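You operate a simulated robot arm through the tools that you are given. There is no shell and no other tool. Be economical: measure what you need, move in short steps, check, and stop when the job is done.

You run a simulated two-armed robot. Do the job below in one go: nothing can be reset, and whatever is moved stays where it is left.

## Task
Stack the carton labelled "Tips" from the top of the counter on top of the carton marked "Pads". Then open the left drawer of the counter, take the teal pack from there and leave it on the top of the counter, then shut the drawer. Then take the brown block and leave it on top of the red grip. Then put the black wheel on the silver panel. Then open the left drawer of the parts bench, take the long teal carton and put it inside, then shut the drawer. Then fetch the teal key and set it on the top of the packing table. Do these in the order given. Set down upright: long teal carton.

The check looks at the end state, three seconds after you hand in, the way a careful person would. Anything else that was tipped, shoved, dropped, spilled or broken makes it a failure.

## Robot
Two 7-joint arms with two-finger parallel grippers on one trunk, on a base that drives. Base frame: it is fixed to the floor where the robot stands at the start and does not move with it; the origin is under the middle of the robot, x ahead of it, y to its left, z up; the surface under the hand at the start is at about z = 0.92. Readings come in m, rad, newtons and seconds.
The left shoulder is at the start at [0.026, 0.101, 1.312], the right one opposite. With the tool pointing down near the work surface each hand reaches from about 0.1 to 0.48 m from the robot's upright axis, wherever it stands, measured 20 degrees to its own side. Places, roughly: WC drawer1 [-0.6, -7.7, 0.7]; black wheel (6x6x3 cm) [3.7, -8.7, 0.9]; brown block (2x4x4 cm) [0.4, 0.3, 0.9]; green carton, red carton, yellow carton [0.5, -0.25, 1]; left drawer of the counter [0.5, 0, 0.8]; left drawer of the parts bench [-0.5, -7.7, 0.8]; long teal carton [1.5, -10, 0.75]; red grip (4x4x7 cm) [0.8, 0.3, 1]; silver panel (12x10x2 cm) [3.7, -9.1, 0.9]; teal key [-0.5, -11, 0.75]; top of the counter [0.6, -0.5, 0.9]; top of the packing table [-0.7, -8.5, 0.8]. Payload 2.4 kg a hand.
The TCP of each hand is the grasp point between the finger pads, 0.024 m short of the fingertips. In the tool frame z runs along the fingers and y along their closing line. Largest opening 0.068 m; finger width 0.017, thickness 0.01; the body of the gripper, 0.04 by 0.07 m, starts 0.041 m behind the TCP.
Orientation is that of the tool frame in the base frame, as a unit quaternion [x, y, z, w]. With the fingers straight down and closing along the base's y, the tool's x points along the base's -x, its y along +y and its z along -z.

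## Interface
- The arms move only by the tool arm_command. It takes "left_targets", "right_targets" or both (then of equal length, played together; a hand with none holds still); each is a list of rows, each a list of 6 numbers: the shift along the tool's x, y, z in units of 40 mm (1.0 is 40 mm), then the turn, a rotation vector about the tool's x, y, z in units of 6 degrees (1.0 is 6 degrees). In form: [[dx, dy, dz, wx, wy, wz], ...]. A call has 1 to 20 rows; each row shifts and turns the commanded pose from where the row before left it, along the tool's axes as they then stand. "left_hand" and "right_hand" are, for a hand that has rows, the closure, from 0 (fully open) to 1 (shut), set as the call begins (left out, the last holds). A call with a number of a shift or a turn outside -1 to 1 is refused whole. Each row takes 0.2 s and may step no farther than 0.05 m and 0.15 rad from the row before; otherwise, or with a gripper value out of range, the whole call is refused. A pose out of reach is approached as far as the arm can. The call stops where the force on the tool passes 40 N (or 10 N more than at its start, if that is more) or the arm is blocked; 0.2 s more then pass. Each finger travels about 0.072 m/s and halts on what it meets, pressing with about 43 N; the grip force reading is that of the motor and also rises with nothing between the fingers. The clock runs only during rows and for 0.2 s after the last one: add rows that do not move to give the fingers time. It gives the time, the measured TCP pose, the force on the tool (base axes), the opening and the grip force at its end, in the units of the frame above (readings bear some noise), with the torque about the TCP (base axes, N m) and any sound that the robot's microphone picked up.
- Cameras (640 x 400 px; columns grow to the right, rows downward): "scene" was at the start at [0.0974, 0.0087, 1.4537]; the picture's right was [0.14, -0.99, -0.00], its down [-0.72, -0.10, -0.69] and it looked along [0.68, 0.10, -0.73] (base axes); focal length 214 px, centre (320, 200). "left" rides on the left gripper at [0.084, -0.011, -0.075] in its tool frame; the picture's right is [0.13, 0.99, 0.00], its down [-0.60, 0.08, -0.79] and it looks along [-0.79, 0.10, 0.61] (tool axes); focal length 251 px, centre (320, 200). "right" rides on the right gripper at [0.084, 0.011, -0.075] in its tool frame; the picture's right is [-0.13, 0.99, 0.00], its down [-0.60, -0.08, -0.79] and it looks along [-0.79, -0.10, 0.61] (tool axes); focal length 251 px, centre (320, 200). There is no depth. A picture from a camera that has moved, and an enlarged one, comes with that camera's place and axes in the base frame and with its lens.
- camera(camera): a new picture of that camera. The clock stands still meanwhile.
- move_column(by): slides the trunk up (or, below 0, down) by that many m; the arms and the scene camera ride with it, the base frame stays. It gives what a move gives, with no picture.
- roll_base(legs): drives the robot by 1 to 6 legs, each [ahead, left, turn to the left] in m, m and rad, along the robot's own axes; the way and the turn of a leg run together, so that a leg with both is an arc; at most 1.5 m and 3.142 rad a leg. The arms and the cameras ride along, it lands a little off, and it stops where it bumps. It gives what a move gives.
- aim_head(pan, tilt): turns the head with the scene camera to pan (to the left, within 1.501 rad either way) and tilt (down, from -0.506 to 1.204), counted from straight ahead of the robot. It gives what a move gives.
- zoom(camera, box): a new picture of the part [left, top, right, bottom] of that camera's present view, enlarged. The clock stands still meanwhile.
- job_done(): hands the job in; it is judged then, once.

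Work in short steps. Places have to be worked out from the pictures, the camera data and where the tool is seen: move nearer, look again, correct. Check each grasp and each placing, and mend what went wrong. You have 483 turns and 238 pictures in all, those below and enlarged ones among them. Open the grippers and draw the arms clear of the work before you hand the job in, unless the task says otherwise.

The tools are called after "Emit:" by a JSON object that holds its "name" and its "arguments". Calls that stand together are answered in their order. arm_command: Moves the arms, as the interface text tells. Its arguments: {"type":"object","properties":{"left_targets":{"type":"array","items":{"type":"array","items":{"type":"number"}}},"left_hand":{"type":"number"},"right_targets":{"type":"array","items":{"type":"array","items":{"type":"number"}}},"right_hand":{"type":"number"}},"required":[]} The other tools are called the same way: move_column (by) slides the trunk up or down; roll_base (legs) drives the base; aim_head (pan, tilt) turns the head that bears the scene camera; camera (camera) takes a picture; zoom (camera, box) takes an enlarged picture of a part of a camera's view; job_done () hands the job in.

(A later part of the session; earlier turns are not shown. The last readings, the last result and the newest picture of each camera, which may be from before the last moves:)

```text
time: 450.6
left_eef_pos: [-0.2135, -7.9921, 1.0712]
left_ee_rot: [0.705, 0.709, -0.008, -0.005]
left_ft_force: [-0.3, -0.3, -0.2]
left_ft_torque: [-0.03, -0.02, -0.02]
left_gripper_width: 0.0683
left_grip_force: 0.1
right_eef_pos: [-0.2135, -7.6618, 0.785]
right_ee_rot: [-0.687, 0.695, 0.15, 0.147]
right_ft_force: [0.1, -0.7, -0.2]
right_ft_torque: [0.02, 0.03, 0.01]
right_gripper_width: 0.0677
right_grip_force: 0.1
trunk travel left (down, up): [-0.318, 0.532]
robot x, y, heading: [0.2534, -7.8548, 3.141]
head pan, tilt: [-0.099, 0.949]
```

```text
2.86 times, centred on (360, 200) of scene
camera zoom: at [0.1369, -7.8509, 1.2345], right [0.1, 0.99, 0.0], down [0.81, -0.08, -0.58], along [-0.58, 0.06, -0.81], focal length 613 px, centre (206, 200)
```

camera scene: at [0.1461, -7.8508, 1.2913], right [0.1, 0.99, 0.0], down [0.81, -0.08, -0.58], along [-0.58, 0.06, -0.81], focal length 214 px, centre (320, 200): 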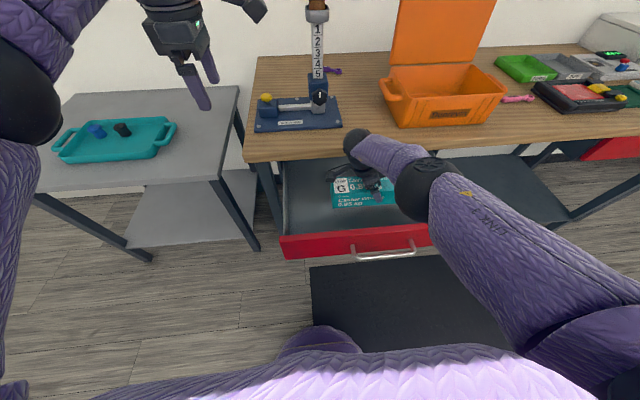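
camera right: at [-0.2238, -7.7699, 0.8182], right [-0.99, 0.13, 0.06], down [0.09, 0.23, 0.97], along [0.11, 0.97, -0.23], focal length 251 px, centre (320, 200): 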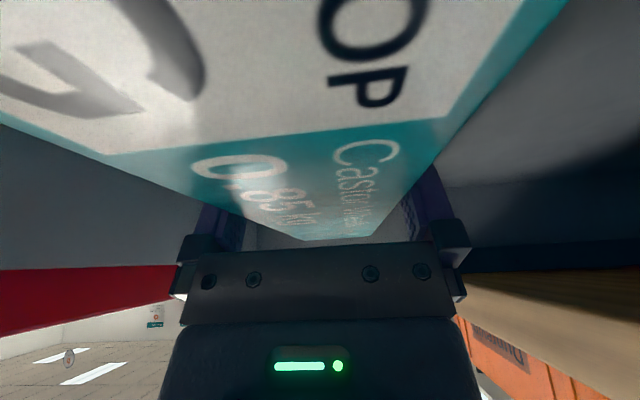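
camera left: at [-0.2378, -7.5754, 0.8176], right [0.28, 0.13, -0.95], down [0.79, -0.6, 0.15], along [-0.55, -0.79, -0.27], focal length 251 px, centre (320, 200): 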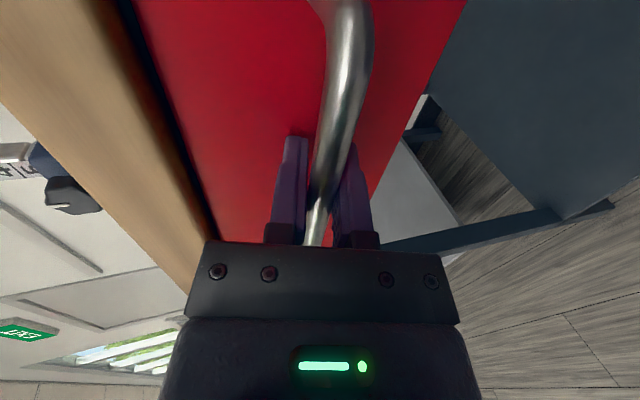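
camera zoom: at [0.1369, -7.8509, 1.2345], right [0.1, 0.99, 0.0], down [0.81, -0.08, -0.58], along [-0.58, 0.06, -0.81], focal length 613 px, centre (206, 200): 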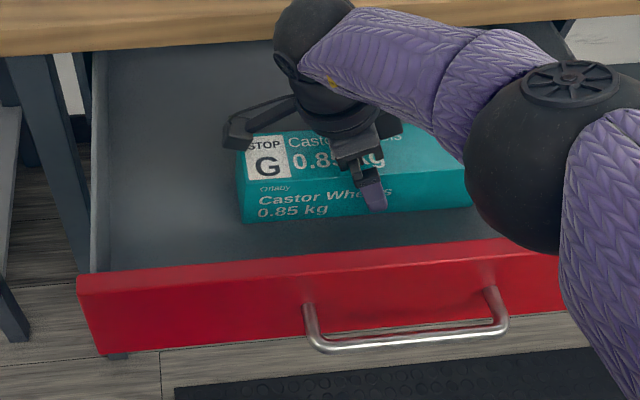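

Released. I raise the trunk slowly so the fingers leave vertically.

Emit:
{"name": "move_column", "arguments": {"by": 0.05}}

Emit:
{"name": "move_column", "arguments": {"by": 0.3}}

Emit:
{"name": "zoom", "arguments": {"camera": "scene", "box": [240, 110, 450, 270]}}

```text
time: 451.5
left_eef_pos: [-0.2131, -7.9912, 1.1212]
left_ee_rot: [0.704, 0.71, -0.008, -0.005]
left_ft_force: [-0.2, -0.2, -0.4]
left_ft_torque: [-0.02, -0.04, -0.05]
left_gripper_width: 0.0681
left_grip_force: 0.3
right_eef_pos: [-0.2134, -7.663, 0.836]
right_ee_rot: [-0.687, 0.696, 0.149, 0.147]
right_ft_force: [-1.0, -0.4, -0.8]
right_ft_torque: [0.0, -0.02, 0.0]
right_gripper_width: 0.0681
right_grip_force: 0.1
trunk travel left (down, up): [-0.368, 0.482]
robot x, y, heading: [0.2556, -7.8543, 3.139]
head pan, tilt: [-0.099, 0.949]
```

```text
time: 454.5
left_eef_pos: [-0.2124, -7.9916, 1.4217]
left_ee_rot: [0.704, 0.71, -0.008, -0.007]
left_ft_force: [0.0, -0.8, 0.9]
left_ft_torque: [-0.01, 0.0, 0.02]
left_gripper_width: 0.0679
left_grip_force: 0.2
right_eef_pos: [-0.2173, -7.6637, 1.1652]
right_ee_rot: [-0.682, 0.7, 0.172, 0.123]
right_ft_force: [1.2, -0.2, -0.3]
right_ft_torque: [0.01, 0.02, -0.02]
right_gripper_width: 0.0679
right_grip_force: 0.0
trunk travel left (down, up): [-0.668, 0.182]
robot x, y, heading: [0.2545, -7.8576, 3.14]
head pan, tilt: [-0.099, 0.949]
```

```text
2.50 times, centred on (345, 190) of scene
camera zoom: at [0.1702, -7.851, 1.586], right [0.1, 0.99, 0.0], down [0.81, -0.08, -0.58], along [-0.58, 0.06, -0.81], focal length 536 px, centre (258, 225)
```

zoom: 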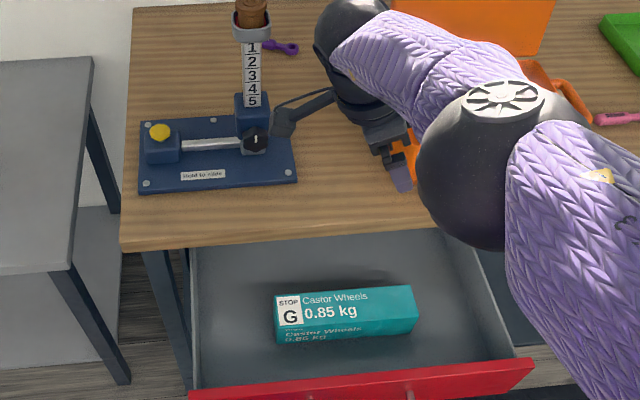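

The carton lies level in the drawer. I back off, return the right wrist to nominal, then set up the left hand for closing.

Emit:
{"name": "roll_base", "arguments": {"legs": [[-0.35, -0.32, 0]]}}

Emit:
{"name": "arm_command", "arguments": {"right_targets": [[0, 0, 0, -0.407, 0, -0.914], [0, 0, 0, -0.407, 0, -0.914], [0, 0, 0, -0.407, 0, -0.914], [0, 0, 0, -0.407, 0, -0.914], [0, 0, 0, -0.407, 0, -0.914], [0, 0, 0, -0.407, 0, -0.914], [0, 0, 0, -0.407, 0, -0.914], [0, 0, 0, -0.407, 0, -0.914], [0, 0, 0, -0.407, 0, -0.914], [0, 0, 0, -0.407, 0, -0.914], [0, 0, 0, -0.407, 0, -0.914], [0, 0, 0, -0.407, 0, -0.914], [0, 0, 0, -0.407, 0, -0.914], [0, 0, 0, -0.407, 0, -0.914], [0, 0, 0, -0.407, 0, -0.914], [0, 0, 0, 0, 1, 0], [0, 0, 0, 0, 1, 0], [0, 0, 0, 0, 1, 0], [0, 0, 0, 0, 1, 0]]}}

```text
time: 457.4
left_eef_pos: [0.1318, -7.6671, 1.4218]
left_ee_rot: [0.707, 0.708, -0.008, -0.006]
left_ft_force: [0.3, -0.1, -0.6]
left_ft_torque: [0.01, 0.02, 0.01]
left_gripper_width: 0.068
left_grip_force: 0.0
right_eef_pos: [0.1296, -7.3397, 1.1658]
right_ee_rot: [-0.681, 0.701, 0.172, 0.122]
right_ft_force: [-0.1, -0.1, -0.4]
right_ft_torque: [-0.01, 0.0, 0.01]
right_gripper_width: 0.0678
right_grip_force: 0.1
trunk travel left (down, up): [-0.668, 0.182]
robot x, y, heading: [0.6011, -7.5355, 3.137]
head pan, tilt: [-0.099, 0.949]
```

```text
time: 461.4
left_eef_pos: [0.1318, -7.6686, 1.4211]
left_ee_rot: [0.706, 0.708, -0.008, -0.006]
left_ft_force: [0.3, -1.0, 0.4]
left_ft_torque: [0.01, -0.01, -0.03]
left_gripper_width: 0.0678
left_grip_force: 0.0
right_eef_pos: [0.1284, -7.3408, 1.1645]
right_ee_rot: [0.999, -0.007, -0.035, -0.002]
right_ft_force: [0.3, -0.5, 0.1]
right_ft_torque: [0.0, -0.03, -0.01]
right_gripper_width: 0.0681
right_grip_force: 0.0
trunk travel left (down, up): [-0.668, 0.182]
robot x, y, heading: [0.6017, -7.5358, 3.136]
head pan, tilt: [-0.099, 0.949]
```

Emit:
{"name": "arm_command", "arguments": {"right_targets": [[0.57, 0, -0.9, 0, 0.3, 0], [0.57, 0, -0.9, 0, 0.3, 0], [0.57, 0, -0.9, 0, 0, 0], [0.57, 0, -0.9, 0, 0, 0], [0.57, 0, -0.9, 0, 0, 0], [0.57, 0, -0.9, 0, 0, 0], [0.57, 0, -0.9, 0, 0, 0], [0, 0, 0, 0, 0, 0], [0, 0, 0, 0, 0, 0], [0, 0, 0, 0, 0, 0], [0, 0, 0, 0, 0, 0], [0, 0, 0, 0, 0, 0]], "left_targets": [[0, 0, 0, 1, 0, 0], [0, 0, 0, 1, 0, 0], [0, 0, 0, 1, 0, 0], [0, 0, 0, 1, 0, 0], [0, 0, 0, 1, 0, 0], [0, 0, 0, 1, 0, 0], [0, 0, 0, 1, 0, 0], [0, 0, 0, 1, 0, 0], [0, 0, 0, 1, 0, 0], [0, 0, 0, 1, 0, 0], [0, 0, 0, 1, 0, 0], [0, 0, 0, 1, 0, 0]], "left_hand": 0.35}}

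Emit:
{"name": "move_column", "arguments": {"by": -0.4}}

Emit:
{"name": "aim_head", "arguments": {"pan": 0.0, "tilt": 0.85}}

```text
time: 464.0
left_eef_pos: [0.131, -7.6673, 1.4227]
left_ee_rot: [0.566, 0.568, -0.423, -0.422]
left_ft_force: [-0.4, 0.2, 0.9]
left_ft_torque: [-0.02, 0.0, 0.01]
left_gripper_width: 0.0443
left_grip_force: 0.0
right_eef_pos: [0.291, -7.3414, 1.4158]
right_ee_rot: [1.0, -0.007, -0.005, -0.001]
right_ft_force: [0.4, -0.2, 0.1]
right_ft_torque: [0.04, -0.03, 0.02]
right_gripper_width: 0.068
right_grip_force: 0.0
trunk travel left (down, up): [-0.668, 0.182]
robot x, y, heading: [0.6032, -7.5349, 3.141]
head pan, tilt: [-0.099, 0.949]
```

```text
time: 467.8
left_eef_pos: [0.1333, -7.6679, 1.0228]
left_ee_rot: [0.568, 0.567, -0.422, -0.421]
left_ft_force: [-0.3, 0.1, 0.0]
left_ft_torque: [-0.05, -0.02, 0.0]
left_gripper_width: 0.0442
left_grip_force: 0.1
right_eef_pos: [0.2943, -7.3435, 1.0142]
right_ee_rot: [1.0, -0.008, -0.006, 0.0]
right_ft_force: [0.5, -0.3, -0.2]
right_ft_torque: [-0.02, -0.01, 0.02]
right_gripper_width: 0.0681
right_grip_force: 0.1
trunk travel left (down, up): [-0.268, 0.582]
robot x, y, heading: [0.5996, -7.5371, 3.136]
head pan, tilt: [-0.099, 0.949]
```

```text
time: 468.5
left_eef_pos: [0.1316, -7.6677, 1.0213]
left_ee_rot: [0.567, 0.568, -0.422, -0.421]
left_ft_force: [1.1, -1.4, -0.6]
left_ft_torque: [0.0, -0.01, 0.0]
left_gripper_width: 0.0443
left_grip_force: 0.1
right_eef_pos: [0.2935, -7.3427, 1.0126]
right_ee_rot: [1.0, -0.009, -0.005, -0.001]
right_ft_force: [0.5, 0.9, -0.8]
right_ft_torque: [-0.01, 0.01, 0.01]
right_gripper_width: 0.0681
right_grip_force: 0.0
trunk travel left (down, up): [-0.268, 0.582]
robot x, y, heading: [0.5991, -7.5357, 3.133]
head pan, tilt: [0.0, 0.85]
```

Emit:
{"name": "move_column", "arguments": {"by": -0.225}}

Emit:
{"name": "roll_base", "arguments": {"legs": [[0.11, 0, 0]]}}

Emit:
{"name": "camera", "arguments": {"camera": "left"}}

```text
time: 470.8
left_eef_pos: [0.1327, -7.6673, 0.7973]
left_ee_rot: [0.567, 0.568, -0.423, -0.42]
left_ft_force: [-0.2, 1.0, 0.2]
left_ft_torque: [0.03, 0.01, 0.0]
left_gripper_width: 0.0442
left_grip_force: 0.1
right_eef_pos: [0.2953, -7.3433, 0.7882]
right_ee_rot: [1.0, -0.009, -0.005, -0.001]
right_ft_force: [-0.3, 0.3, -0.3]
right_ft_torque: [0.0, -0.04, -0.03]
right_gripper_width: 0.0681
right_grip_force: 0.1
trunk travel left (down, up): [-0.043, 0.807]
robot x, y, heading: [0.6016, -7.5361, 3.138]
head pan, tilt: [0.0, 0.85]
```

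```text
time: 472.0
left_eef_pos: [0.0216, -7.6673, 0.7967]
left_ee_rot: [0.567, 0.569, -0.423, -0.42]
left_ft_force: [-0.1, -0.4, -0.2]
left_ft_torque: [0.05, -0.01, 0.03]
left_gripper_width: 0.0439
left_grip_force: 0.1
right_eef_pos: [0.1838, -7.3431, 0.7882]
right_ee_rot: [1.0, -0.007, -0.005, -0.001]
right_ft_force: [-0.5, 0.3, 0.3]
right_ft_torque: [0.01, 0.02, -0.01]
right_gripper_width: 0.0683
right_grip_force: 0.0
trunk travel left (down, up): [-0.043, 0.807]
robot x, y, heading: [0.4967, -7.536, 3.138]
head pan, tilt: [0.0, 0.85]
```

```text
89 pictures are left
camera left: at [0.0894, -7.5823, 0.829], right [0.29, 0.13, -0.95], down [0.78, -0.6, 0.16], along [-0.55, -0.79, -0.27], focal length 251 px, centre (320, 200)
```

left: 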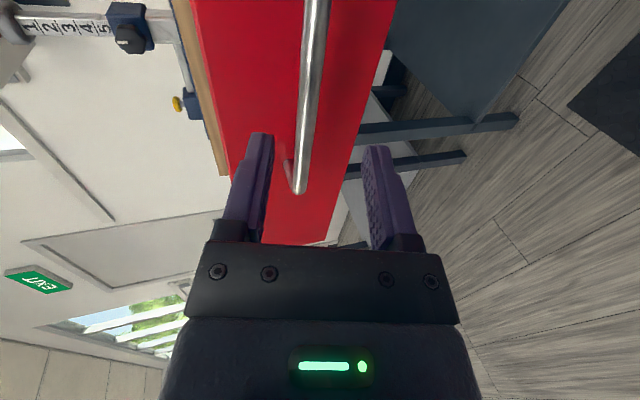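

Bar is between the fingers. I advance 5 cm and close.

Emit:
{"name": "arm_command", "arguments": {"left_targets": [[0, -0.035, 0.44, 0, 0, 0], [0, -0.035, 0.44, 0, 0, 0], [0, -0.03, 0.36, 0, 0, 0]]}}

Emit:
{"name": "arm_command", "arguments": {"left_targets": [[0, 0, 0, 0, 0, 0], [0, 0, 0, 0, 0, 0], [0, 0, 0, 0, 0, 0]], "left_hand": 1}}

```text
time: 472.8
left_eef_pos: [-0.0255, -7.6687, 0.7866]
left_ee_rot: [0.567, 0.569, -0.423, -0.42]
left_ft_force: [-0.5, 0.7, 0.2]
left_ft_torque: [0.02, 0.0, 0.02]
left_gripper_width: 0.0442
left_grip_force: 0.0
right_eef_pos: [0.1835, -7.3423, 0.7865]
right_ee_rot: [1.0, -0.006, -0.004, -0.001]
right_ft_force: [0.3, -0.4, 0.2]
right_ft_torque: [0.02, 0.01, 0.01]
right_gripper_width: 0.0681
right_grip_force: 0.1
trunk travel left (down, up): [-0.043, 0.807]
robot x, y, heading: [0.4899, -7.5347, 3.134]
head pan, tilt: [0.0, 0.85]
```

```text
time: 473.6
left_eef_pos: [-0.0247, -7.6683, 0.7901]
left_ee_rot: [0.564, 0.567, -0.426, -0.424]
left_ft_force: [-2.1, -3.5, 38.3]
left_ft_torque: [0.16, 0.29, -0.18]
left_gripper_width: 0.0116
left_grip_force: 31.9
right_eef_pos: [0.1854, -7.343, 0.7899]
right_ee_rot: [1.0, -0.008, -0.006, -0.001]
right_ft_force: [-0.2, -0.5, 0.5]
right_ft_torque: [0.04, 0.0, -0.01]
right_gripper_width: 0.068
right_grip_force: 0.1
trunk travel left (down, up): [-0.043, 0.807]
robot x, y, heading: [0.4887, -7.5349, 3.14]
head pan, tilt: [0.0, 0.85]
```

Emit:
{"name": "arm_command", "arguments": {"left_targets": [[0, -0.11, 0, 0, 0, 0], [0, 0, 0, 0, 0, 0]]}}

Emit:
{"name": "roll_base", "arguments": {"legs": [[0.255, 0, 0]]}}

Emit:
{"name": "roll_base", "arguments": {"legs": [[0.03, 0, 0]]}}

Emit:
{"name": "camera", "arguments": {"camera": "scene"}}

```text
time: 474.2
left_eef_pos: [-0.0254, -7.6663, 0.7907]
left_ee_rot: [0.567, 0.568, -0.423, -0.42]
left_ft_force: [2.4, -4.9, 18.2]
left_ft_torque: [0.07, 0.13, 0.07]
left_gripper_width: 0.0116
left_grip_force: 32.0
right_eef_pos: [0.1845, -7.3437, 0.7892]
right_ee_rot: [1.0, -0.007, -0.005, -0.001]
right_ft_force: [-0.5, -0.6, 0.3]
right_ft_torque: [0.0, 0.0, -0.01]
right_gripper_width: 0.068
right_grip_force: 0.1
trunk travel left (down, up): [-0.043, 0.807]
robot x, y, heading: [0.4881, -7.53, 3.141]
head pan, tilt: [0.0, 0.85]
```

```text
time: 476.1
left_eef_pos: [-0.283, -7.6669, 0.7912]
left_ee_rot: [0.567, 0.569, -0.423, -0.42]
left_ft_force: [-2.1, -11.1, 7.5]
left_ft_torque: [0.04, 0.08, 0.05]
left_gripper_width: 0.0121
left_grip_force: 32.1
right_eef_pos: [-0.072, -7.3425, 0.7892]
right_ee_rot: [1.0, -0.006, -0.006, -0.002]
right_ft_force: [0.1, 1.0, 0.4]
right_ft_torque: [0.04, -0.04, 0.0]
right_gripper_width: 0.0681
right_grip_force: 0.0
trunk travel left (down, up): [-0.043, 0.807]
robot x, y, heading: [0.2341, -7.5365, 3.139]
head pan, tilt: [0.0, 0.85]
```

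```text
time: 476.9
left_eef_pos: [-0.2958, -7.6659, 0.788]
left_ee_rot: [0.568, 0.57, -0.421, -0.419]
left_ft_force: [-1.2, -0.5, -0.5]
left_ft_torque: [0.15, 0.0, -0.04]
left_gripper_width: 0.0118
left_grip_force: 32.6
right_eef_pos: [-0.0869, -7.3416, 0.7882]
right_ee_rot: [1.0, -0.006, -0.004, -0.001]
right_ft_force: [0.2, -0.3, 0.8]
right_ft_torque: [0.01, 0.0, 0.0]
right_gripper_width: 0.068
right_grip_force: 0.1
trunk travel left (down, up): [-0.043, 0.807]
robot x, y, heading: [0.2205, -7.5327, 3.143]
head pan, tilt: [0.0, 0.85]
stopped in leg 1: the force on the tool passed its limit at 53 N (the readings are from after the stop); the commanded pose is now the measured one
```

```text
88 pictures are left
camera scene: at [0.018, -7.5352, 0.9599], right [0.0, 1.0, 0.0], down [0.75, 0.0, -0.66], along [-0.66, 0.0, -0.75], focal length 214 px, centre (320, 200)
```

scene: 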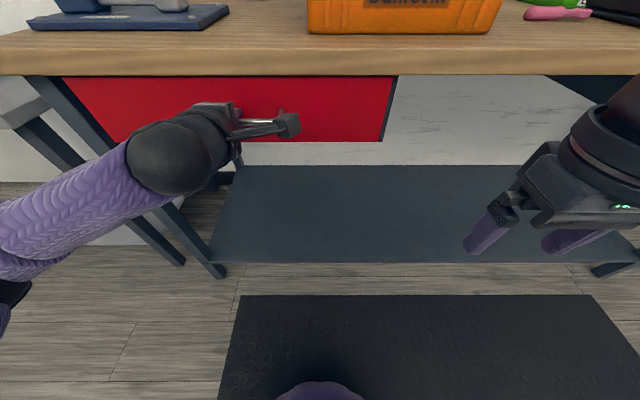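

The drawer is shut at its stop. I release, back off, raise, and prepare for the key.

Emit:
{"name": "arm_command", "arguments": {"left_targets": [[0, 0, 0, 0, 0, 0], [0, 0, 0, 0, 0, 0], [0, 0, 0, 0, 0, 0]], "left_hand": 0.4}}

Emit:
{"name": "roll_base", "arguments": {"legs": [[-0.2, 0, 0]]}}

Emit:
{"name": "move_column", "arguments": {"by": 0.4}}

Emit:
{"name": "move_column", "arguments": {"by": 0.2}}

Emit:
{"name": "arm_command", "arguments": {"left_targets": [[0, 0, 0, -1, 0, 0], [0, 0, 0, -1, 0, 0], [0, 0, 0, -1, 0, 0], [0, 0, 0, -1, 0, 0], [0, 0, 0, -1, 0, 0], [0, 0, 0, -1, 0, 0], [0, 0, 0, -1, 0, 0], [0, 0, 0, -1, 0, 0], [0, 0, 0, -1, 0, 0], [0, 0, 0, -1, 0, 0], [0, 0, 0, -1, 0, 0], [0, 0, 0, -1, 0, 0], [0, 0.9, 0, 0, 0, 0], [0, 0.9, 0, 0, 0, 0], [0, 0.9, 0, 0, 0, 0]], "left_hand": 0}}

Emit:
{"name": "aim_head", "arguments": {"pan": 0.35, "tilt": 0.75}}

Emit:
{"name": "camera", "arguments": {"camera": "scene"}}

```text
time: 477.7
left_eef_pos: [-0.297, -7.6674, 0.7878]
left_ee_rot: [0.569, 0.569, -0.421, -0.418]
left_ft_force: [-0.1, 0.0, 0.4]
left_ft_torque: [0.0, 0.01, -0.01]
left_gripper_width: 0.0405
left_grip_force: 0.0
right_eef_pos: [-0.0866, -7.3427, 0.7872]
right_ee_rot: [1.0, -0.006, -0.005, -0.001]
right_ft_force: [-0.3, 0.2, 0.1]
right_ft_torque: [-0.02, -0.03, 0.03]
right_gripper_width: 0.0679
right_grip_force: 0.0
trunk travel left (down, up): [-0.043, 0.807]
robot x, y, heading: [0.2213, -7.5318, 3.142]
head pan, tilt: [0.0, 0.85]
```

```text
time: 479.3
left_eef_pos: [-0.0868, -7.6674, 0.7884]
left_ee_rot: [0.567, 0.571, -0.422, -0.418]
left_ft_force: [0.3, -0.1, 0.3]
left_ft_torque: [-0.01, 0.02, 0.0]
left_gripper_width: 0.041
left_grip_force: 0.2
right_eef_pos: [0.1211, -7.3431, 0.7877]
right_ee_rot: [1.0, -0.005, -0.006, -0.001]
right_ft_force: [-0.6, 0.4, -0.2]
right_ft_torque: [0.01, -0.02, 0.02]
right_gripper_width: 0.0678
right_grip_force: 0.1
trunk travel left (down, up): [-0.043, 0.807]
robot x, y, heading: [0.4284, -7.5312, -3.141]
head pan, tilt: [0.0, 0.85]
```

```text
time: 483.2
left_eef_pos: [-0.0878, -7.6672, 1.1877]
left_ee_rot: [0.568, 0.571, -0.422, -0.417]
left_ft_force: [0.1, -0.1, -0.2]
left_ft_torque: [0.03, 0.02, 0.02]
left_gripper_width: 0.0406
left_grip_force: 0.0
right_eef_pos: [0.1203, -7.3432, 1.1883]
right_ee_rot: [1.0, -0.005, -0.005, -0.001]
right_ft_force: [-0.2, 0.1, -0.6]
right_ft_torque: [0.04, -0.04, -0.01]
right_gripper_width: 0.0681
right_grip_force: 0.1
trunk travel left (down, up): [-0.443, 0.407]
robot x, y, heading: [0.4281, -7.5353, -3.138]
head pan, tilt: [0.0, 0.85]
```

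```text
time: 485.3
left_eef_pos: [-0.0882, -7.6676, 1.3885]
left_ee_rot: [0.568, 0.571, -0.421, -0.417]
left_ft_force: [1.0, -0.2, 0.1]
left_ft_torque: [0.02, 0.03, 0.03]
left_gripper_width: 0.0409
left_grip_force: 0.1
right_eef_pos: [0.1204, -7.3429, 1.3875]
right_ee_rot: [1.0, -0.005, -0.004, -0.001]
right_ft_force: [0.6, -0.5, 0.9]
right_ft_torque: [0.0, 0.03, -0.02]
right_gripper_width: 0.0681
right_grip_force: 0.1
trunk travel left (down, up): [-0.643, 0.207]
robot x, y, heading: [0.427, -7.5335, -3.144]
head pan, tilt: [0.0, 0.85]
```

```text
time: 488.5
left_eef_pos: [0.0625, -7.6903, 1.3766]
left_ee_rot: [0.704, 0.71, -0.006, -0.004]
left_ft_force: [0.1, 0.8, 0.3]
left_ft_torque: [0.0, 0.04, 0.01]
left_gripper_width: 0.0679
left_grip_force: 0.0
left hand out of reach, approached as far as the arm can: row 10, 11, 12, 13
right_eef_pos: [0.1208, -7.341, 1.3881]
right_ee_rot: [1.0, -0.005, -0.005, 0.0]
right_ft_force: [0.5, 0.8, 0.5]
right_ft_torque: [-0.01, 0.01, -0.01]
right_gripper_width: 0.068
right_grip_force: 0.1
trunk travel left (down, up): [-0.643, 0.207]
robot x, y, heading: [0.4262, -7.5338, -3.148]
head pan, tilt: [0.0, 0.85]
```

```text
time: 489.4
left_eef_pos: [0.0612, -7.6921, 1.3773]
left_ee_rot: [0.704, 0.71, -0.006, -0.004]
left_ft_force: [0.0, 0.4, -1.0]
left_ft_torque: [0.02, -0.03, -0.05]
left_gripper_width: 0.0682
left_grip_force: 0.0
right_eef_pos: [0.1214, -7.3432, 1.3882]
right_ee_rot: [1.0, -0.005, -0.005, 0.0]
right_ft_force: [-0.5, -0.4, -0.1]
right_ft_torque: [0.01, 0.0, -0.01]
right_gripper_width: 0.0682
right_grip_force: 0.0
trunk travel left (down, up): [-0.643, 0.207]
robot x, y, heading: [0.4286, -7.5332, -3.14]
head pan, tilt: [0.351, 0.75]
```

```text
87 pictures are left
camera scene: at [0.3369, -7.5638, 1.5766], right [-0.34, 0.94, 0.0], down [0.64, 0.23, -0.73], along [-0.69, -0.25, -0.68], focal length 214 px, centre (320, 200)
```

scene: 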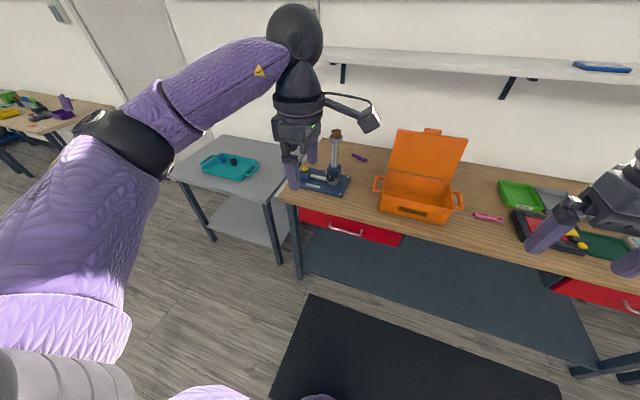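

Drawer shut. The gray table at ≈(−0.55,−8.5) with a teal tray is the packing table. Now drive toward the table near (−0.5,−11) for the key.

Emit:
{"name": "roll_base", "arguments": {"legs": [[0, 0, 1.57], [1.5, 0, 0], [1.3, 0, 0], [0, 0, -1.57]]}}

Emit:
{"name": "aim_head", "arguments": {"pan": 0.0, "tilt": 0.6}}

Emit:
{"name": "camera", "arguments": {"camera": "scene"}}

```text
time: 510.5
left_eef_pos: [0.0632, -10.4409, 1.3767]
left_ee_rot: [0.71, 0.704, -0.006, -0.004]
left_ft_force: [0.0, 0.7, -0.2]
left_ft_torque: [-0.02, -0.03, 0.01]
left_gripper_width: 0.0683
left_grip_force: 0.0
right_eef_pos: [0.129, -10.0939, 1.388]
right_ee_rot: [1.0, -0.013, -0.005, -0.001]
right_ft_force: [0.0, -0.1, 0.0]
right_ft_torque: [-0.02, 0.01, -0.03]
right_gripper_width: 0.068
right_grip_force: 0.0
trunk travel left (down, up): [-0.643, 0.207]
robot x, y, heading: [0.4308, -10.2854, 3.126]
head pan, tilt: [0.351, 0.75]
```

```text
time: 511.3
left_eef_pos: [0.0646, -10.4424, 1.3762]
left_ee_rot: [0.71, 0.704, -0.006, -0.004]
left_ft_force: [0.3, -1.3, -0.5]
left_ft_torque: [0.01, 0.04, 0.04]
left_gripper_width: 0.0679
left_grip_force: 0.0
right_eef_pos: [0.1285, -10.0934, 1.3882]
right_ee_rot: [1.0, -0.014, -0.005, -0.002]
right_ft_force: [0.7, 0.2, 0.3]
right_ft_torque: [0.01, -0.02, 0.03]
right_gripper_width: 0.0679
right_grip_force: 0.0
trunk travel left (down, up): [-0.643, 0.207]
robot x, y, heading: [0.4346, -10.2906, 3.125]
head pan, tilt: [0.0, 0.6]
```

```text
86 pictures are left
camera scene: at [0.3306, -10.2889, 1.5894], right [0.01, 1.0, 0.0], down [0.57, -0.01, -0.82], along [-0.82, 0.01, -0.57], focal length 214 px, centre (320, 200)
```

scene: 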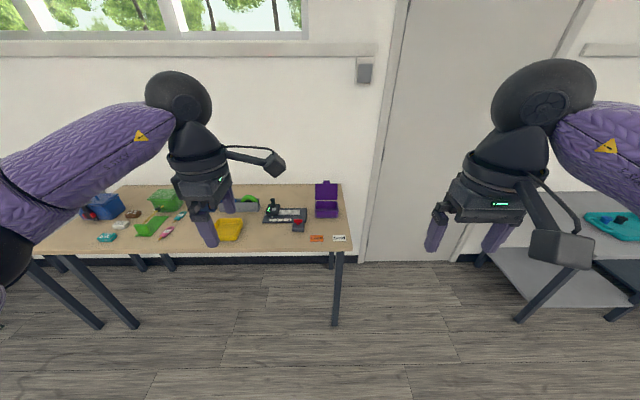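

Emit:
{"name": "zoom", "arguments": {"camera": "scene", "box": [60, 170, 360, 270]}}

```text
2.13 times, centred on (210, 220) of scene
camera zoom: at [0.3306, -10.2889, 1.5894], right [0.01, 1.0, 0.0], down [0.57, -0.01, -0.82], along [-0.82, 0.01, -0.57], focal length 458 px, centre (555, 157)
```

zoom: 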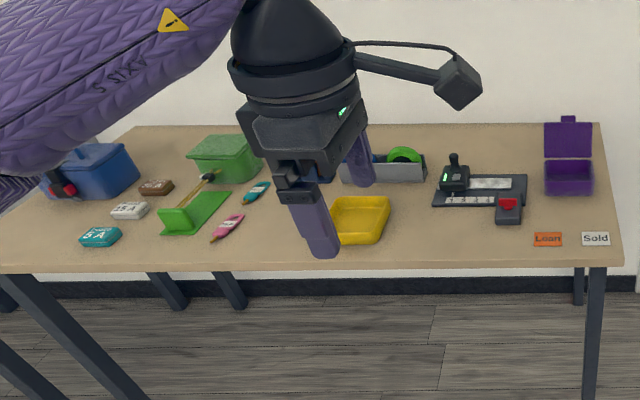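

The teal key (like the pink one) lies at ≈(−0.71,−11.13) on that table. I move in front of it for a closer look.

Emit:
{"name": "roll_base", "arguments": {"legs": [[0.2, 0.85, 0.016]]}}

Emit:
{"name": "aim_head", "arguments": {"pan": 0.0, "tilt": 0.75}}

Emit:
{"name": "camera", "arguments": {"camera": "scene"}}

```text
time: 516.0
left_eef_pos: [-0.1305, -11.316, 1.3771]
left_ee_rot: [0.7, 0.715, -0.005, -0.005]
left_ft_force: [0.6, 0.4, 0.3]
left_ft_torque: [0.0, -0.01, 0.04]
left_gripper_width: 0.068
left_grip_force: 0.1
right_eef_pos: [-0.0769, -10.9665, 1.3882]
right_ee_rot: [1.0, 0.0, -0.006, 0.0]
right_ft_force: [0.3, -0.3, 0.3]
right_ft_torque: [0.03, 0.01, 0.03]
right_gripper_width: 0.068
right_grip_force: 0.1
trunk travel left (down, up): [-0.643, 0.207]
robot x, y, heading: [0.2339, -11.1514, -3.124]
head pan, tilt: [0.0, 0.6]
```

```text
time: 516.7
left_eef_pos: [-0.1306, -11.315, 1.3762]
left_ee_rot: [0.7, 0.714, -0.006, -0.005]
left_ft_force: [0.0, -0.2, 0.4]
left_ft_torque: [-0.03, -0.01, 0.01]
left_gripper_width: 0.068
left_grip_force: 0.1
right_eef_pos: [-0.0763, -10.9651, 1.3885]
right_ee_rot: [1.0, 0.001, -0.005, -0.001]
right_ft_force: [-0.2, -0.2, -0.4]
right_ft_torque: [0.0, 0.01, -0.02]
right_gripper_width: 0.0678
right_grip_force: 0.0
trunk travel left (down, up): [-0.643, 0.207]
robot x, y, heading: [0.2349, -11.1506, -3.127]
head pan, tilt: [0.0, 0.75]
```

```text
84 pictures are left
camera scene: at [0.1377, -11.1546, 1.5766], right [-0.02, 1.0, 0.0], down [0.68, 0.01, -0.73], along [-0.73, -0.01, -0.68], focal length 214 px, centre (320, 200)
```

scene: 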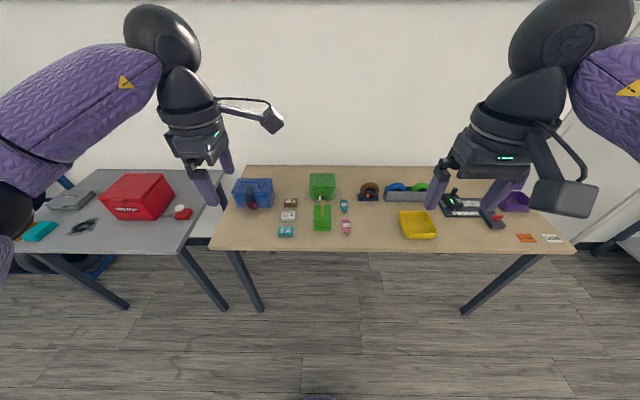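

Emit:
{"name": "zoom", "arguments": {"camera": "scene", "box": [270, 170, 390, 245]}}

Emit:
{"name": "zoom", "arguments": {"camera": "scene", "box": [0, 170, 210, 260]}}

```text
5.33 times, centred on (330, 208) of scene
camera zoom: at [0.1377, -11.1546, 1.5766], right [-0.02, 1.0, 0.0], down [0.68, 0.01, -0.73], along [-0.73, -0.01, -0.68], focal length 1144 px, centre (267, 160)
```

zoom: 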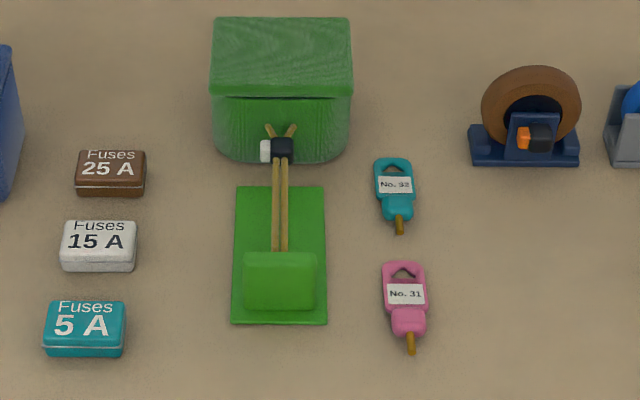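

```text
3.05 times, centred on (105, 215) of scene
camera zoom: at [0.1377, -11.1546, 1.5766], right [-0.02, 1.0, 0.0], down [0.68, 0.01, -0.73], along [-0.73, -0.01, -0.68], focal length 654 px, centre (975, 154)
```

zoom: 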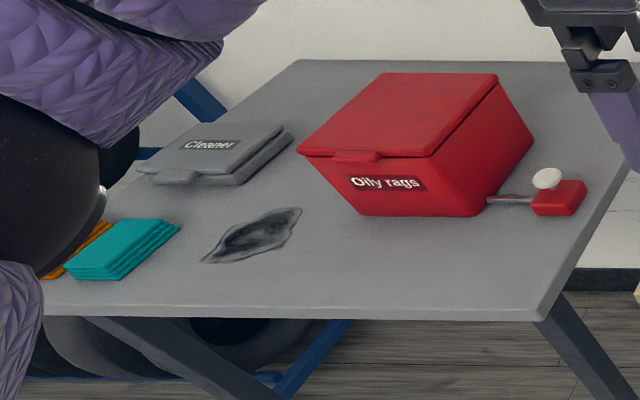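

Triangulating both views: key No. 32 at ≈(−0.607,−11.049), z≈0.84, long axis along x, 3.8 cm wide. I approach with the right hand.

Emit:
{"name": "roll_base", "arguments": {"legs": [[0.37, 0.045, -0.015]]}}

Emit:
{"name": "move_column", "arguments": {"by": -0.2}}

Emit:
{"name": "camera", "arguments": {"camera": "right"}}

Emit:
{"name": "camera", "arguments": {"camera": "scene"}}

```text
time: 519.0
left_eef_pos: [-0.5048, -11.3566, 1.3765]
left_ee_rot: [0.706, 0.708, -0.005, -0.004]
left_ft_force: [-0.8, -0.1, -0.9]
left_ft_torque: [0.01, -0.01, -0.03]
left_gripper_width: 0.0681
left_grip_force: 0.0
right_eef_pos: [-0.4427, -11.0069, 1.3876]
right_ee_rot: [1.0, -0.008, -0.005, -0.001]
right_ft_force: [1.1, -0.8, 0.0]
right_ft_torque: [0.0, 0.0, -0.02]
right_gripper_width: 0.0679
right_grip_force: 0.0
trunk travel left (down, up): [-0.643, 0.207]
robot x, y, heading: [-0.1348, -11.1981, 3.136]
head pan, tilt: [0.0, 0.75]
```

```text
time: 521.2
left_eef_pos: [-0.5026, -11.3568, 1.1762]
left_ee_rot: [0.707, 0.708, -0.006, -0.005]
left_ft_force: [0.6, 0.8, 0.1]
left_ft_torque: [0.0, 0.01, 0.0]
left_gripper_width: 0.0678
left_grip_force: 0.0
right_eef_pos: [-0.4423, -11.0074, 1.1887]
right_ee_rot: [1.0, -0.007, -0.005, -0.001]
right_ft_force: [0.1, -0.8, 0.0]
right_ft_torque: [0.0, -0.01, -0.01]
right_gripper_width: 0.068
right_grip_force: 0.1
trunk travel left (down, up): [-0.443, 0.407]
robot x, y, heading: [-0.1392, -11.1977, 3.134]
head pan, tilt: [0.0, 0.75]
```

```text
81 pictures are left
camera right: at [-0.356, -11.0189, 1.2621], right [-0.14, -0.99, 0.0], down [-0.59, 0.09, 0.8], along [-0.79, 0.12, -0.6], focal length 251 px, centre (320, 200)
```

right: 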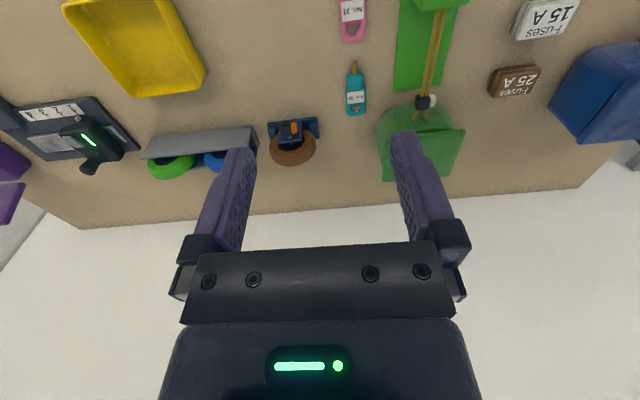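

```text
80 pictures are left
camera scene: at [-0.246, -11.2006, 1.3761], right [0.0, 1.0, 0.0], down [0.68, 0.0, -0.73], along [-0.73, 0.0, -0.68], focal length 214 px, centre (320, 200)
```

scene: 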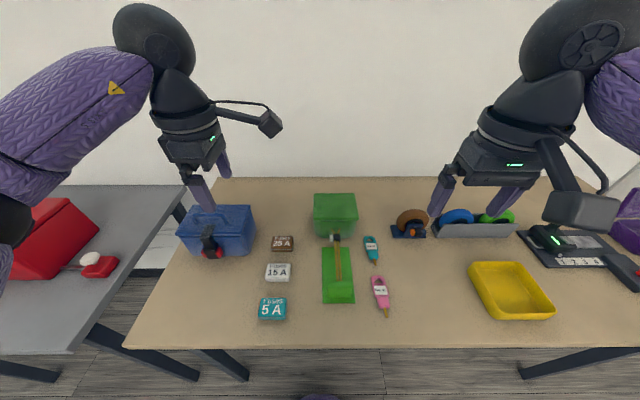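

Key at ≈(−0.61,−11.047). I move the right hand above it at z≈0.95.

Emit:
{"name": "arm_command", "arguments": {"right_targets": [[-0.68, 0.165, 0.95, 0, 0, 0], [-0.68, 0.165, 0.95, 0, 0, 0], [-0.68, 0.165, 0.95, 0, 0, 0], [-0.68, 0.165, 0.95, 0, 0, 0], [-0.68, 0.165, 0.95, 0, 0, 0], [-0.68, 0.165, 0.95, 0, 0, 0]]}}

Emit:
{"name": "camera", "arguments": {"camera": "right"}}

```text
time: 522.6
left_eef_pos: [-0.5033, -11.3566, 1.1756]
left_ee_rot: [0.706, 0.708, -0.005, -0.004]
left_ft_force: [0.9, -0.2, -0.1]
left_ft_torque: [0.02, 0.0, 0.01]
left_gripper_width: 0.0679
left_grip_force: 0.0
right_eef_pos: [-0.605, -11.0453, 0.9594]
right_ee_rot: [1.0, -0.006, -0.005, -0.001]
right_ft_force: [0.2, 0.3, 0.2]
right_ft_torque: [-0.01, 0.0, 0.02]
right_gripper_width: 0.0679
right_grip_force: 0.0
trunk travel left (down, up): [-0.443, 0.407]
robot x, y, heading: [-0.1361, -11.2007, 3.14]
head pan, tilt: [0.0, 0.75]
```

```text
79 pictures are left
camera right: at [-0.5185, -11.057, 1.0329], right [-0.14, -0.99, 0.0], down [-0.59, 0.08, 0.8], along [-0.79, 0.11, -0.6], focal length 251 px, centre (320, 200)
```

right: 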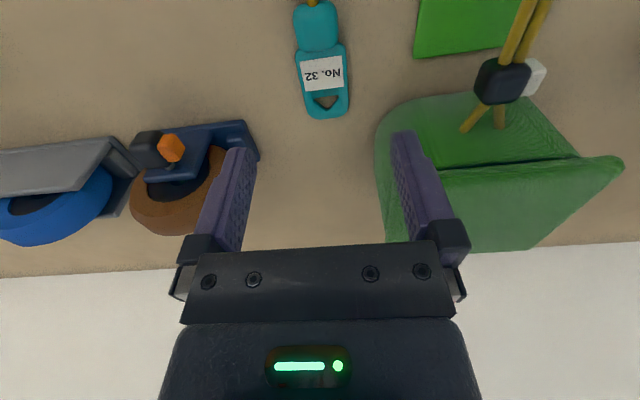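

Key is aligned with the tool. I partly close, shift 3 mm and lower to z≈0.885.

Emit:
{"name": "arm_command", "arguments": {"right_targets": [[-0.07, 0, 0.6, 0, 0, 0], [0, 0, 0.7, 0, 0, 0], [0, 0, 0.55, 0, 0, 0]], "right_hand": 0.22}}

Emit:
{"name": "camera", "arguments": {"camera": "right"}}

```text
time: 523.4
left_eef_pos: [-0.5032, -11.3556, 1.1763]
left_ee_rot: [0.707, 0.707, -0.005, -0.004]
left_ft_force: [-0.2, -0.9, -0.8]
left_ft_torque: [0.01, 0.0, 0.01]
left_gripper_width: 0.0681
left_grip_force: 0.1
right_eef_pos: [-0.6002, -11.0466, 0.8931]
right_ee_rot: [1.0, -0.008, -0.005, -0.001]
right_ft_force: [1.0, 1.1, -0.2]
right_ft_torque: [-0.01, -0.01, 0.0]
right_gripper_width: 0.0531
right_grip_force: 0.0
right hand out of reach, approached as far as the arm can: row 2, 3
trunk travel left (down, up): [-0.443, 0.407]
robot x, y, heading: [-0.1357, -11.1988, 3.142]
head pan, tilt: [0.0, 0.75]
```

```text
78 pictures are left
camera right: at [-0.5136, -11.057, 0.9661], right [-0.14, -0.99, 0.0], down [-0.59, 0.09, 0.8], along [-0.79, 0.11, -0.6], focal length 251 px, centre (320, 200)
```

right: 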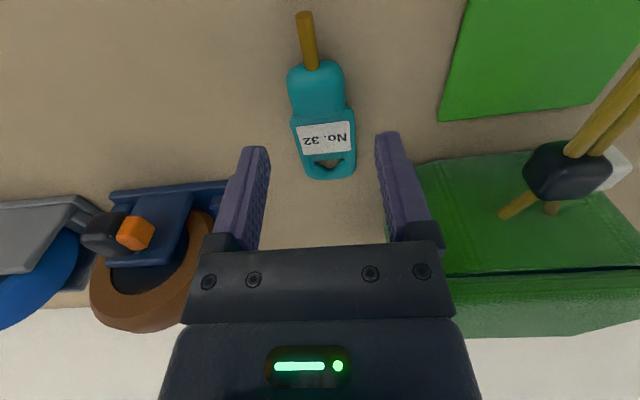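

Arm limit: raise 7 cm and lower the trunk 9 cm.

Emit:
{"name": "arm_command", "arguments": {"right_targets": [[0, 0, -0.9, 0, 0, 0], [0, 0, -0.9, 0, 0, 0]]}}

Emit:
{"name": "move_column", "arguments": {"by": -0.08}}

Emit:
{"name": "camera", "arguments": {"camera": "right"}}

```text
time: 524.0
left_eef_pos: [-0.5035, -11.3558, 1.1754]
left_ee_rot: [0.707, 0.707, -0.006, -0.004]
left_ft_force: [0.1, -0.4, 0.6]
left_ft_torque: [0.01, 0.01, -0.03]
left_gripper_width: 0.068
left_grip_force: 0.1
right_eef_pos: [-0.5971, -11.0473, 0.9649]
right_ee_rot: [1.0, -0.008, -0.004, -0.001]
right_ft_force: [-0.2, -0.2, -0.5]
right_ft_torque: [0.0, -0.03, -0.03]
right_gripper_width: 0.0531
right_grip_force: 0.1
trunk travel left (down, up): [-0.443, 0.407]
robot x, y, heading: [-0.1379, -11.1972, 3.139]
head pan, tilt: [0.0, 0.75]
```

```text
time: 525.2
left_eef_pos: [-0.5038, -11.3554, 1.0954]
left_ee_rot: [0.706, 0.708, -0.006, -0.004]
left_ft_force: [0.3, 0.5, -0.3]
left_ft_torque: [0.02, 0.03, 0.01]
left_gripper_width: 0.0681
left_grip_force: 0.1
right_eef_pos: [-0.5987, -11.0464, 0.8846]
right_ee_rot: [1.0, -0.008, -0.005, -0.001]
right_ft_force: [-0.1, 0.5, 0.1]
right_ft_torque: [-0.01, -0.03, -0.02]
right_gripper_width: 0.0531
right_grip_force: 0.1
trunk travel left (down, up): [-0.363, 0.487]
robot x, y, heading: [-0.1388, -11.2005, 3.136]
head pan, tilt: [0.0, 0.75]
```

```text
77 pictures are left
camera right: at [-0.513, -11.0574, 0.9581], right [-0.14, -0.99, 0.0], down [-0.59, 0.09, 0.8], along [-0.79, 0.12, -0.6], focal length 251 px, centre (320, 200)
```

right: 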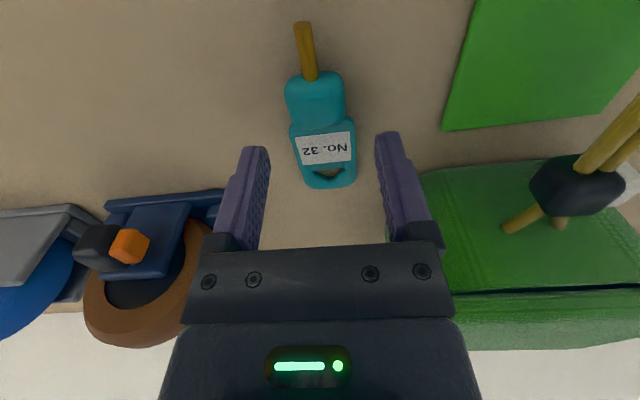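

Aligned. I lower in small steps until the tips near the table.

Emit:
{"name": "arm_command", "arguments": {"right_targets": [[0, 0, 0.25, 0, 0, 0], [0, 0, 0.2, 0, 0, 0]]}}

Emit:
{"name": "arm_command", "arguments": {"right_targets": [[0, 0, 0.1, 0, 0, 0], [0, 0, 0, 0, 0, 0]]}}

Emit:
{"name": "camera", "arguments": {"camera": "right"}}

```text
time: 525.8
left_eef_pos: [-0.5033, -11.3551, 1.0961]
left_ee_rot: [0.706, 0.708, -0.006, -0.004]
left_ft_force: [0.4, 0.4, 0.3]
left_ft_torque: [0.01, -0.01, 0.04]
left_gripper_width: 0.0682
left_grip_force: 0.0
right_eef_pos: [-0.5999, -11.0442, 0.8666]
right_ee_rot: [1.0, -0.008, -0.005, -0.001]
right_ft_force: [-0.1, 0.2, -0.6]
right_ft_torque: [0.02, 0.0, 0.0]
right_gripper_width: 0.0533
right_grip_force: 0.0
trunk travel left (down, up): [-0.363, 0.487]
robot x, y, heading: [-0.1368, -11.1971, 3.144]
head pan, tilt: [0.0, 0.75]
```

```text
time: 526.4
left_eef_pos: [-0.5013, -11.3566, 1.0969]
left_ee_rot: [0.707, 0.707, -0.005, -0.005]
left_ft_force: [0.3, -1.1, 0.7]
left_ft_torque: [0.01, 0.02, 0.0]
left_gripper_width: 0.0682
left_grip_force: 0.0
right_eef_pos: [-0.5995, -11.0454, 0.8643]
right_ee_rot: [1.0, -0.007, -0.006, 0.0]
right_ft_force: [-2.5, 1.5, 12.7]
right_ft_torque: [-0.34, -0.06, -0.08]
right_gripper_width: 0.0522
right_grip_force: 0.1
trunk travel left (down, up): [-0.363, 0.487]
robot x, y, heading: [-0.1393, -11.1995, 3.141]
head pan, tilt: [0.0, 0.75]
```

```text
76 pictures are left
camera right: at [-0.5131, -11.0574, 0.9375], right [-0.14, -0.99, 0.0], down [-0.59, 0.09, 0.8], along [-0.79, 0.12, -0.6], focal length 251 px, centre (320, 200)
```

right: 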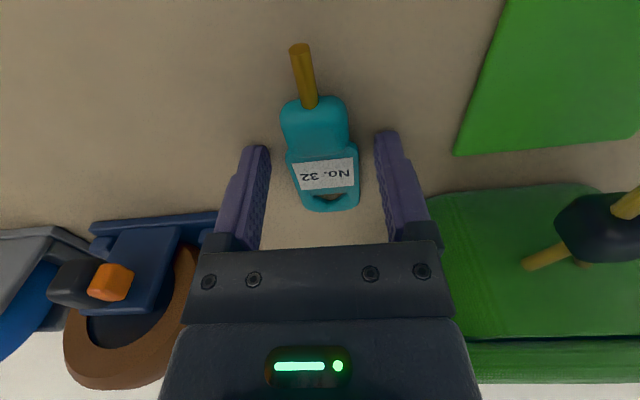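

Tips touch the table (z≈0.84). I raise 2 mm and close on the key.

Emit:
{"name": "arm_command", "arguments": {"right_targets": [[0, 0, -0.1, 0, 0, 0]]}}

Emit:
{"name": "arm_command", "arguments": {"right_targets": [[0, 0, 0, 0, 0, 0], [0, 0, 0, 0, 0, 0], [0, 0, 0, 0, 0, 0]], "right_hand": 1}}

Emit:
{"name": "arm_command", "arguments": {"right_targets": [[0, 0, -0.5, 0, 0, 0], [0, 0, -0.8, 0, 0, 0], [0, 0, -1, 0, 0, 0]]}}

Emit:
{"name": "camera", "arguments": {"camera": "right"}}

```text
time: 526.8
left_eef_pos: [-0.5025, -11.3562, 1.0956]
left_ee_rot: [0.706, 0.708, -0.005, -0.005]
left_ft_force: [0.2, -0.3, -0.2]
left_ft_torque: [-0.01, -0.02, 0.0]
left_gripper_width: 0.0679
left_grip_force: 0.0
right_eef_pos: [-0.5989, -11.0456, 0.8666]
right_ee_rot: [1.0, -0.008, -0.004, -0.001]
right_ft_force: [0.6, 0.3, 0.6]
right_ft_torque: [0.0, -0.01, -0.01]
right_gripper_width: 0.0531
right_grip_force: 0.1
trunk travel left (down, up): [-0.363, 0.487]
robot x, y, heading: [-0.1327, -11.1984, 3.134]
head pan, tilt: [0.0, 0.75]
```

```text
time: 527.6
left_eef_pos: [-0.5027, -11.3562, 1.0965]
left_ee_rot: [0.706, 0.708, -0.005, -0.004]
left_ft_force: [-0.7, -0.9, -0.1]
left_ft_torque: [0.02, 0.05, 0.06]
left_gripper_width: 0.068
left_grip_force: 0.1
right_eef_pos: [-0.5992, -11.0455, 0.8681]
right_ee_rot: [1.0, -0.008, -0.005, -0.001]
right_ft_force: [0.8, 0.4, 0.0]
right_ft_torque: [-0.02, 0.0, 0.02]
right_gripper_width: 0.0347
right_grip_force: 43.1
trunk travel left (down, up): [-0.363, 0.487]
robot x, y, heading: [-0.1389, -11.1982, 3.136]
head pan, tilt: [0.0, 0.75]
```

```text
time: 528.4
left_eef_pos: [-0.5027, -11.3556, 1.0958]
left_ee_rot: [0.706, 0.708, -0.005, -0.004]
left_ft_force: [0.3, 0.7, -0.4]
left_ft_torque: [0.0, 0.0, 0.0]
left_gripper_width: 0.0679
left_grip_force: 0.0
right_eef_pos: [-0.5977, -11.0452, 0.9599]
right_ee_rot: [1.0, -0.008, -0.005, 0.0]
right_ft_force: [-0.3, -0.9, 1.1]
right_ft_torque: [0.01, 0.01, -0.01]
right_gripper_width: 0.0343
right_grip_force: 43.4
trunk travel left (down, up): [-0.363, 0.487]
robot x, y, heading: [-0.1337, -11.1974, 3.137]
head pan, tilt: [0.0, 0.75]
```

```text
75 pictures are left
camera right: at [-0.511, -11.0576, 1.0328], right [-0.14, -0.99, 0.0], down [-0.59, 0.09, 0.8], along [-0.79, 0.12, -0.6], focal length 251 px, centre (320, 200)
```

right: 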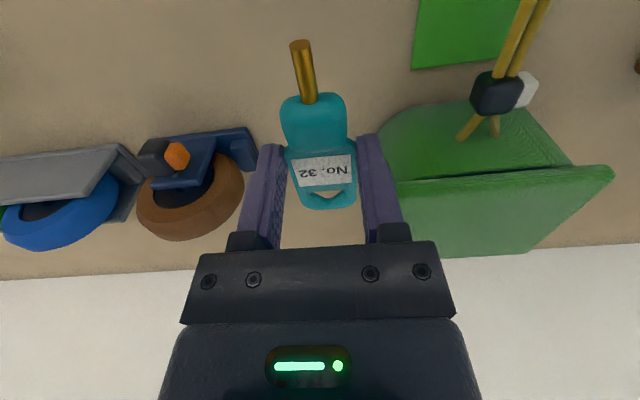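

Key held (34 mm). Raise the trunk, back away, and slide right (+y) to the packing table.

Emit:
{"name": "move_column", "arguments": {"by": 0.3}}

Emit:
{"name": "roll_base", "arguments": {"legs": [[-0.5, 0, 0], [0, -1.3, 0], [0, -1.15, 0]]}}

Emit:
{"name": "camera", "arguments": {"camera": "scene"}}

```text
time: 531.4
left_eef_pos: [-0.5029, -11.3557, 1.3958]
left_ee_rot: [0.707, 0.707, -0.006, -0.004]
left_ft_force: [0.6, 0.0, 0.4]
left_ft_torque: [-0.03, 0.0, -0.01]
left_gripper_width: 0.0682
left_grip_force: 0.0
right_eef_pos: [-0.5975, -11.046, 1.2579]
right_ee_rot: [1.0, -0.008, -0.005, -0.001]
right_ft_force: [0.1, 0.2, 0.1]
right_ft_torque: [0.05, 0.03, -0.01]
right_gripper_width: 0.0344
right_grip_force: 42.9
trunk travel left (down, up): [-0.663, 0.187]
robot x, y, heading: [-0.1391, -11.1956, 3.139]
head pan, tilt: [0.0, 0.75]
```

```text
time: 545.7
left_eef_pos: [0.0214, -8.935, 1.3954]
left_ee_rot: [0.716, 0.698, -0.006, -0.005]
left_ft_force: [0.3, 0.9, -0.1]
left_ft_torque: [0.02, 0.01, -0.02]
left_gripper_width: 0.0677
left_grip_force: 0.1
right_eef_pos: [-0.065, -8.6233, 1.2584]
right_ee_rot: [1.0, -0.022, -0.006, -0.001]
right_ft_force: [-0.7, 0.1, -0.3]
right_ft_torque: [0.01, 0.03, 0.03]
right_gripper_width: 0.0341
right_grip_force: 43.1
trunk travel left (down, up): [-0.663, 0.187]
robot x, y, heading: [0.3903, -8.7909, 3.107]
head pan, tilt: [0.0, 0.75]
```

```text
74 pictures are left
camera scene: at [0.2966, -8.7875, 1.5966], right [0.03, 1.0, 0.0], down [0.68, -0.02, -0.73], along [-0.73, 0.02, -0.68], focal length 214 px, centre (320, 200)
```

scene: 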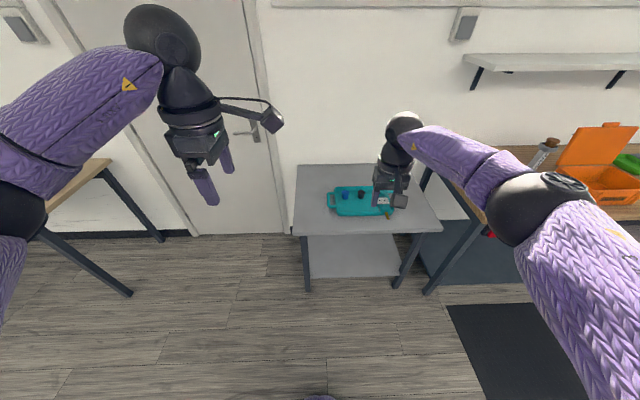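

Table spans x −0.34…−0.90, y −8.89…−8.19, tray occupying y −8.72…−8.38. I'll set the key at ≈(−0.46,−8.81). Drive up.

Emit:
{"name": "roll_base", "arguments": {"legs": [[0.39, 0.18, 0.034]]}}

Emit:
{"name": "move_column", "arguments": {"by": -0.2}}

Emit:
{"name": "camera", "arguments": {"camera": "scene"}}

Emit:
{"name": "camera", "arguments": {"camera": "right"}}

```text
time: 548.3
left_eef_pos: [-0.3702, -9.1117, 1.3962]
left_ee_rot: [0.709, 0.705, -0.005, -0.004]
left_ft_force: [-0.6, 0.8, 0.2]
left_ft_torque: [-0.01, 0.01, 0.04]
left_gripper_width: 0.068
left_grip_force: 0.1
right_eef_pos: [-0.4634, -8.7994, 1.2562]
right_ee_rot: [1.0, -0.01, -0.004, -0.001]
right_ft_force: [-0.6, -1.1, -1.2]
right_ft_torque: [-0.01, 0.02, 0.02]
right_gripper_width: 0.0342
right_grip_force: 43.0
trunk travel left (down, up): [-0.663, 0.187]
robot x, y, heading: [0.0004, -8.9557, 3.135]
head pan, tilt: [0.0, 0.75]
```

```text
time: 550.5
left_eef_pos: [-0.368, -9.1099, 1.1969]
left_ee_rot: [0.709, 0.705, -0.006, -0.004]
left_ft_force: [0.1, 0.3, 0.4]
left_ft_torque: [-0.03, 0.01, 0.02]
left_gripper_width: 0.0679
left_grip_force: 0.1
right_eef_pos: [-0.4633, -8.8, 1.058]
right_ee_rot: [1.0, -0.01, -0.005, -0.001]
right_ft_force: [0.3, -0.6, -0.3]
right_ft_torque: [-0.02, -0.03, 0.02]
right_gripper_width: 0.0346
right_grip_force: 43.5
trunk travel left (down, up): [-0.463, 0.387]
robot x, y, heading: [-0.0033, -8.9572, 3.132]
head pan, tilt: [0.0, 0.75]
```

```text
73 pictures are left
camera scene: at [-0.109, -8.956, 1.3962], right [0.01, 1.0, 0.0], down [0.68, -0.01, -0.73], along [-0.73, 0.01, -0.68], focal length 214 px, centre (320, 200)
```

scene: 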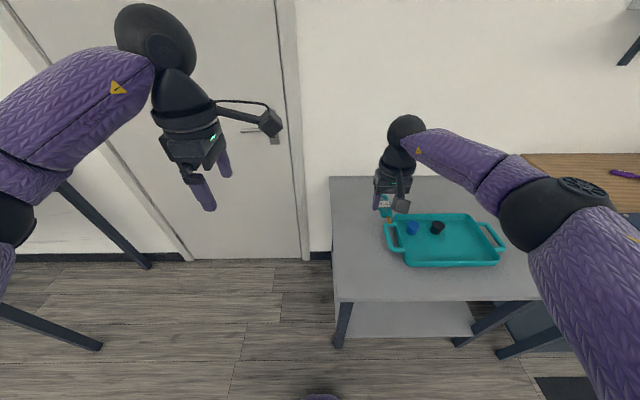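

```text
72 pictures are left
camera right: at [-0.3769, -8.8116, 1.1321], right [-0.15, -0.99, 0.0], down [-0.59, 0.09, 0.8], along [-0.79, 0.12, -0.6], focal length 251 px, centre (320, 200)
```

right: 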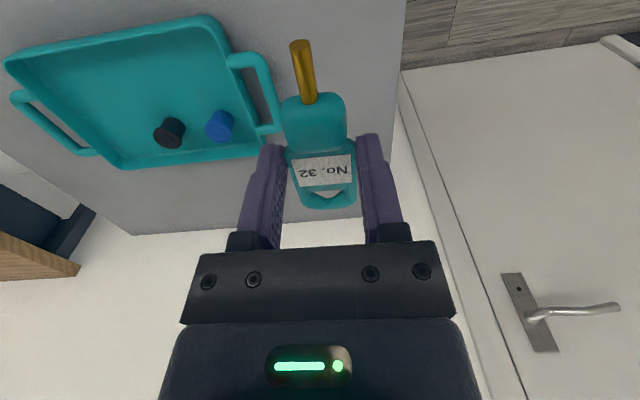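

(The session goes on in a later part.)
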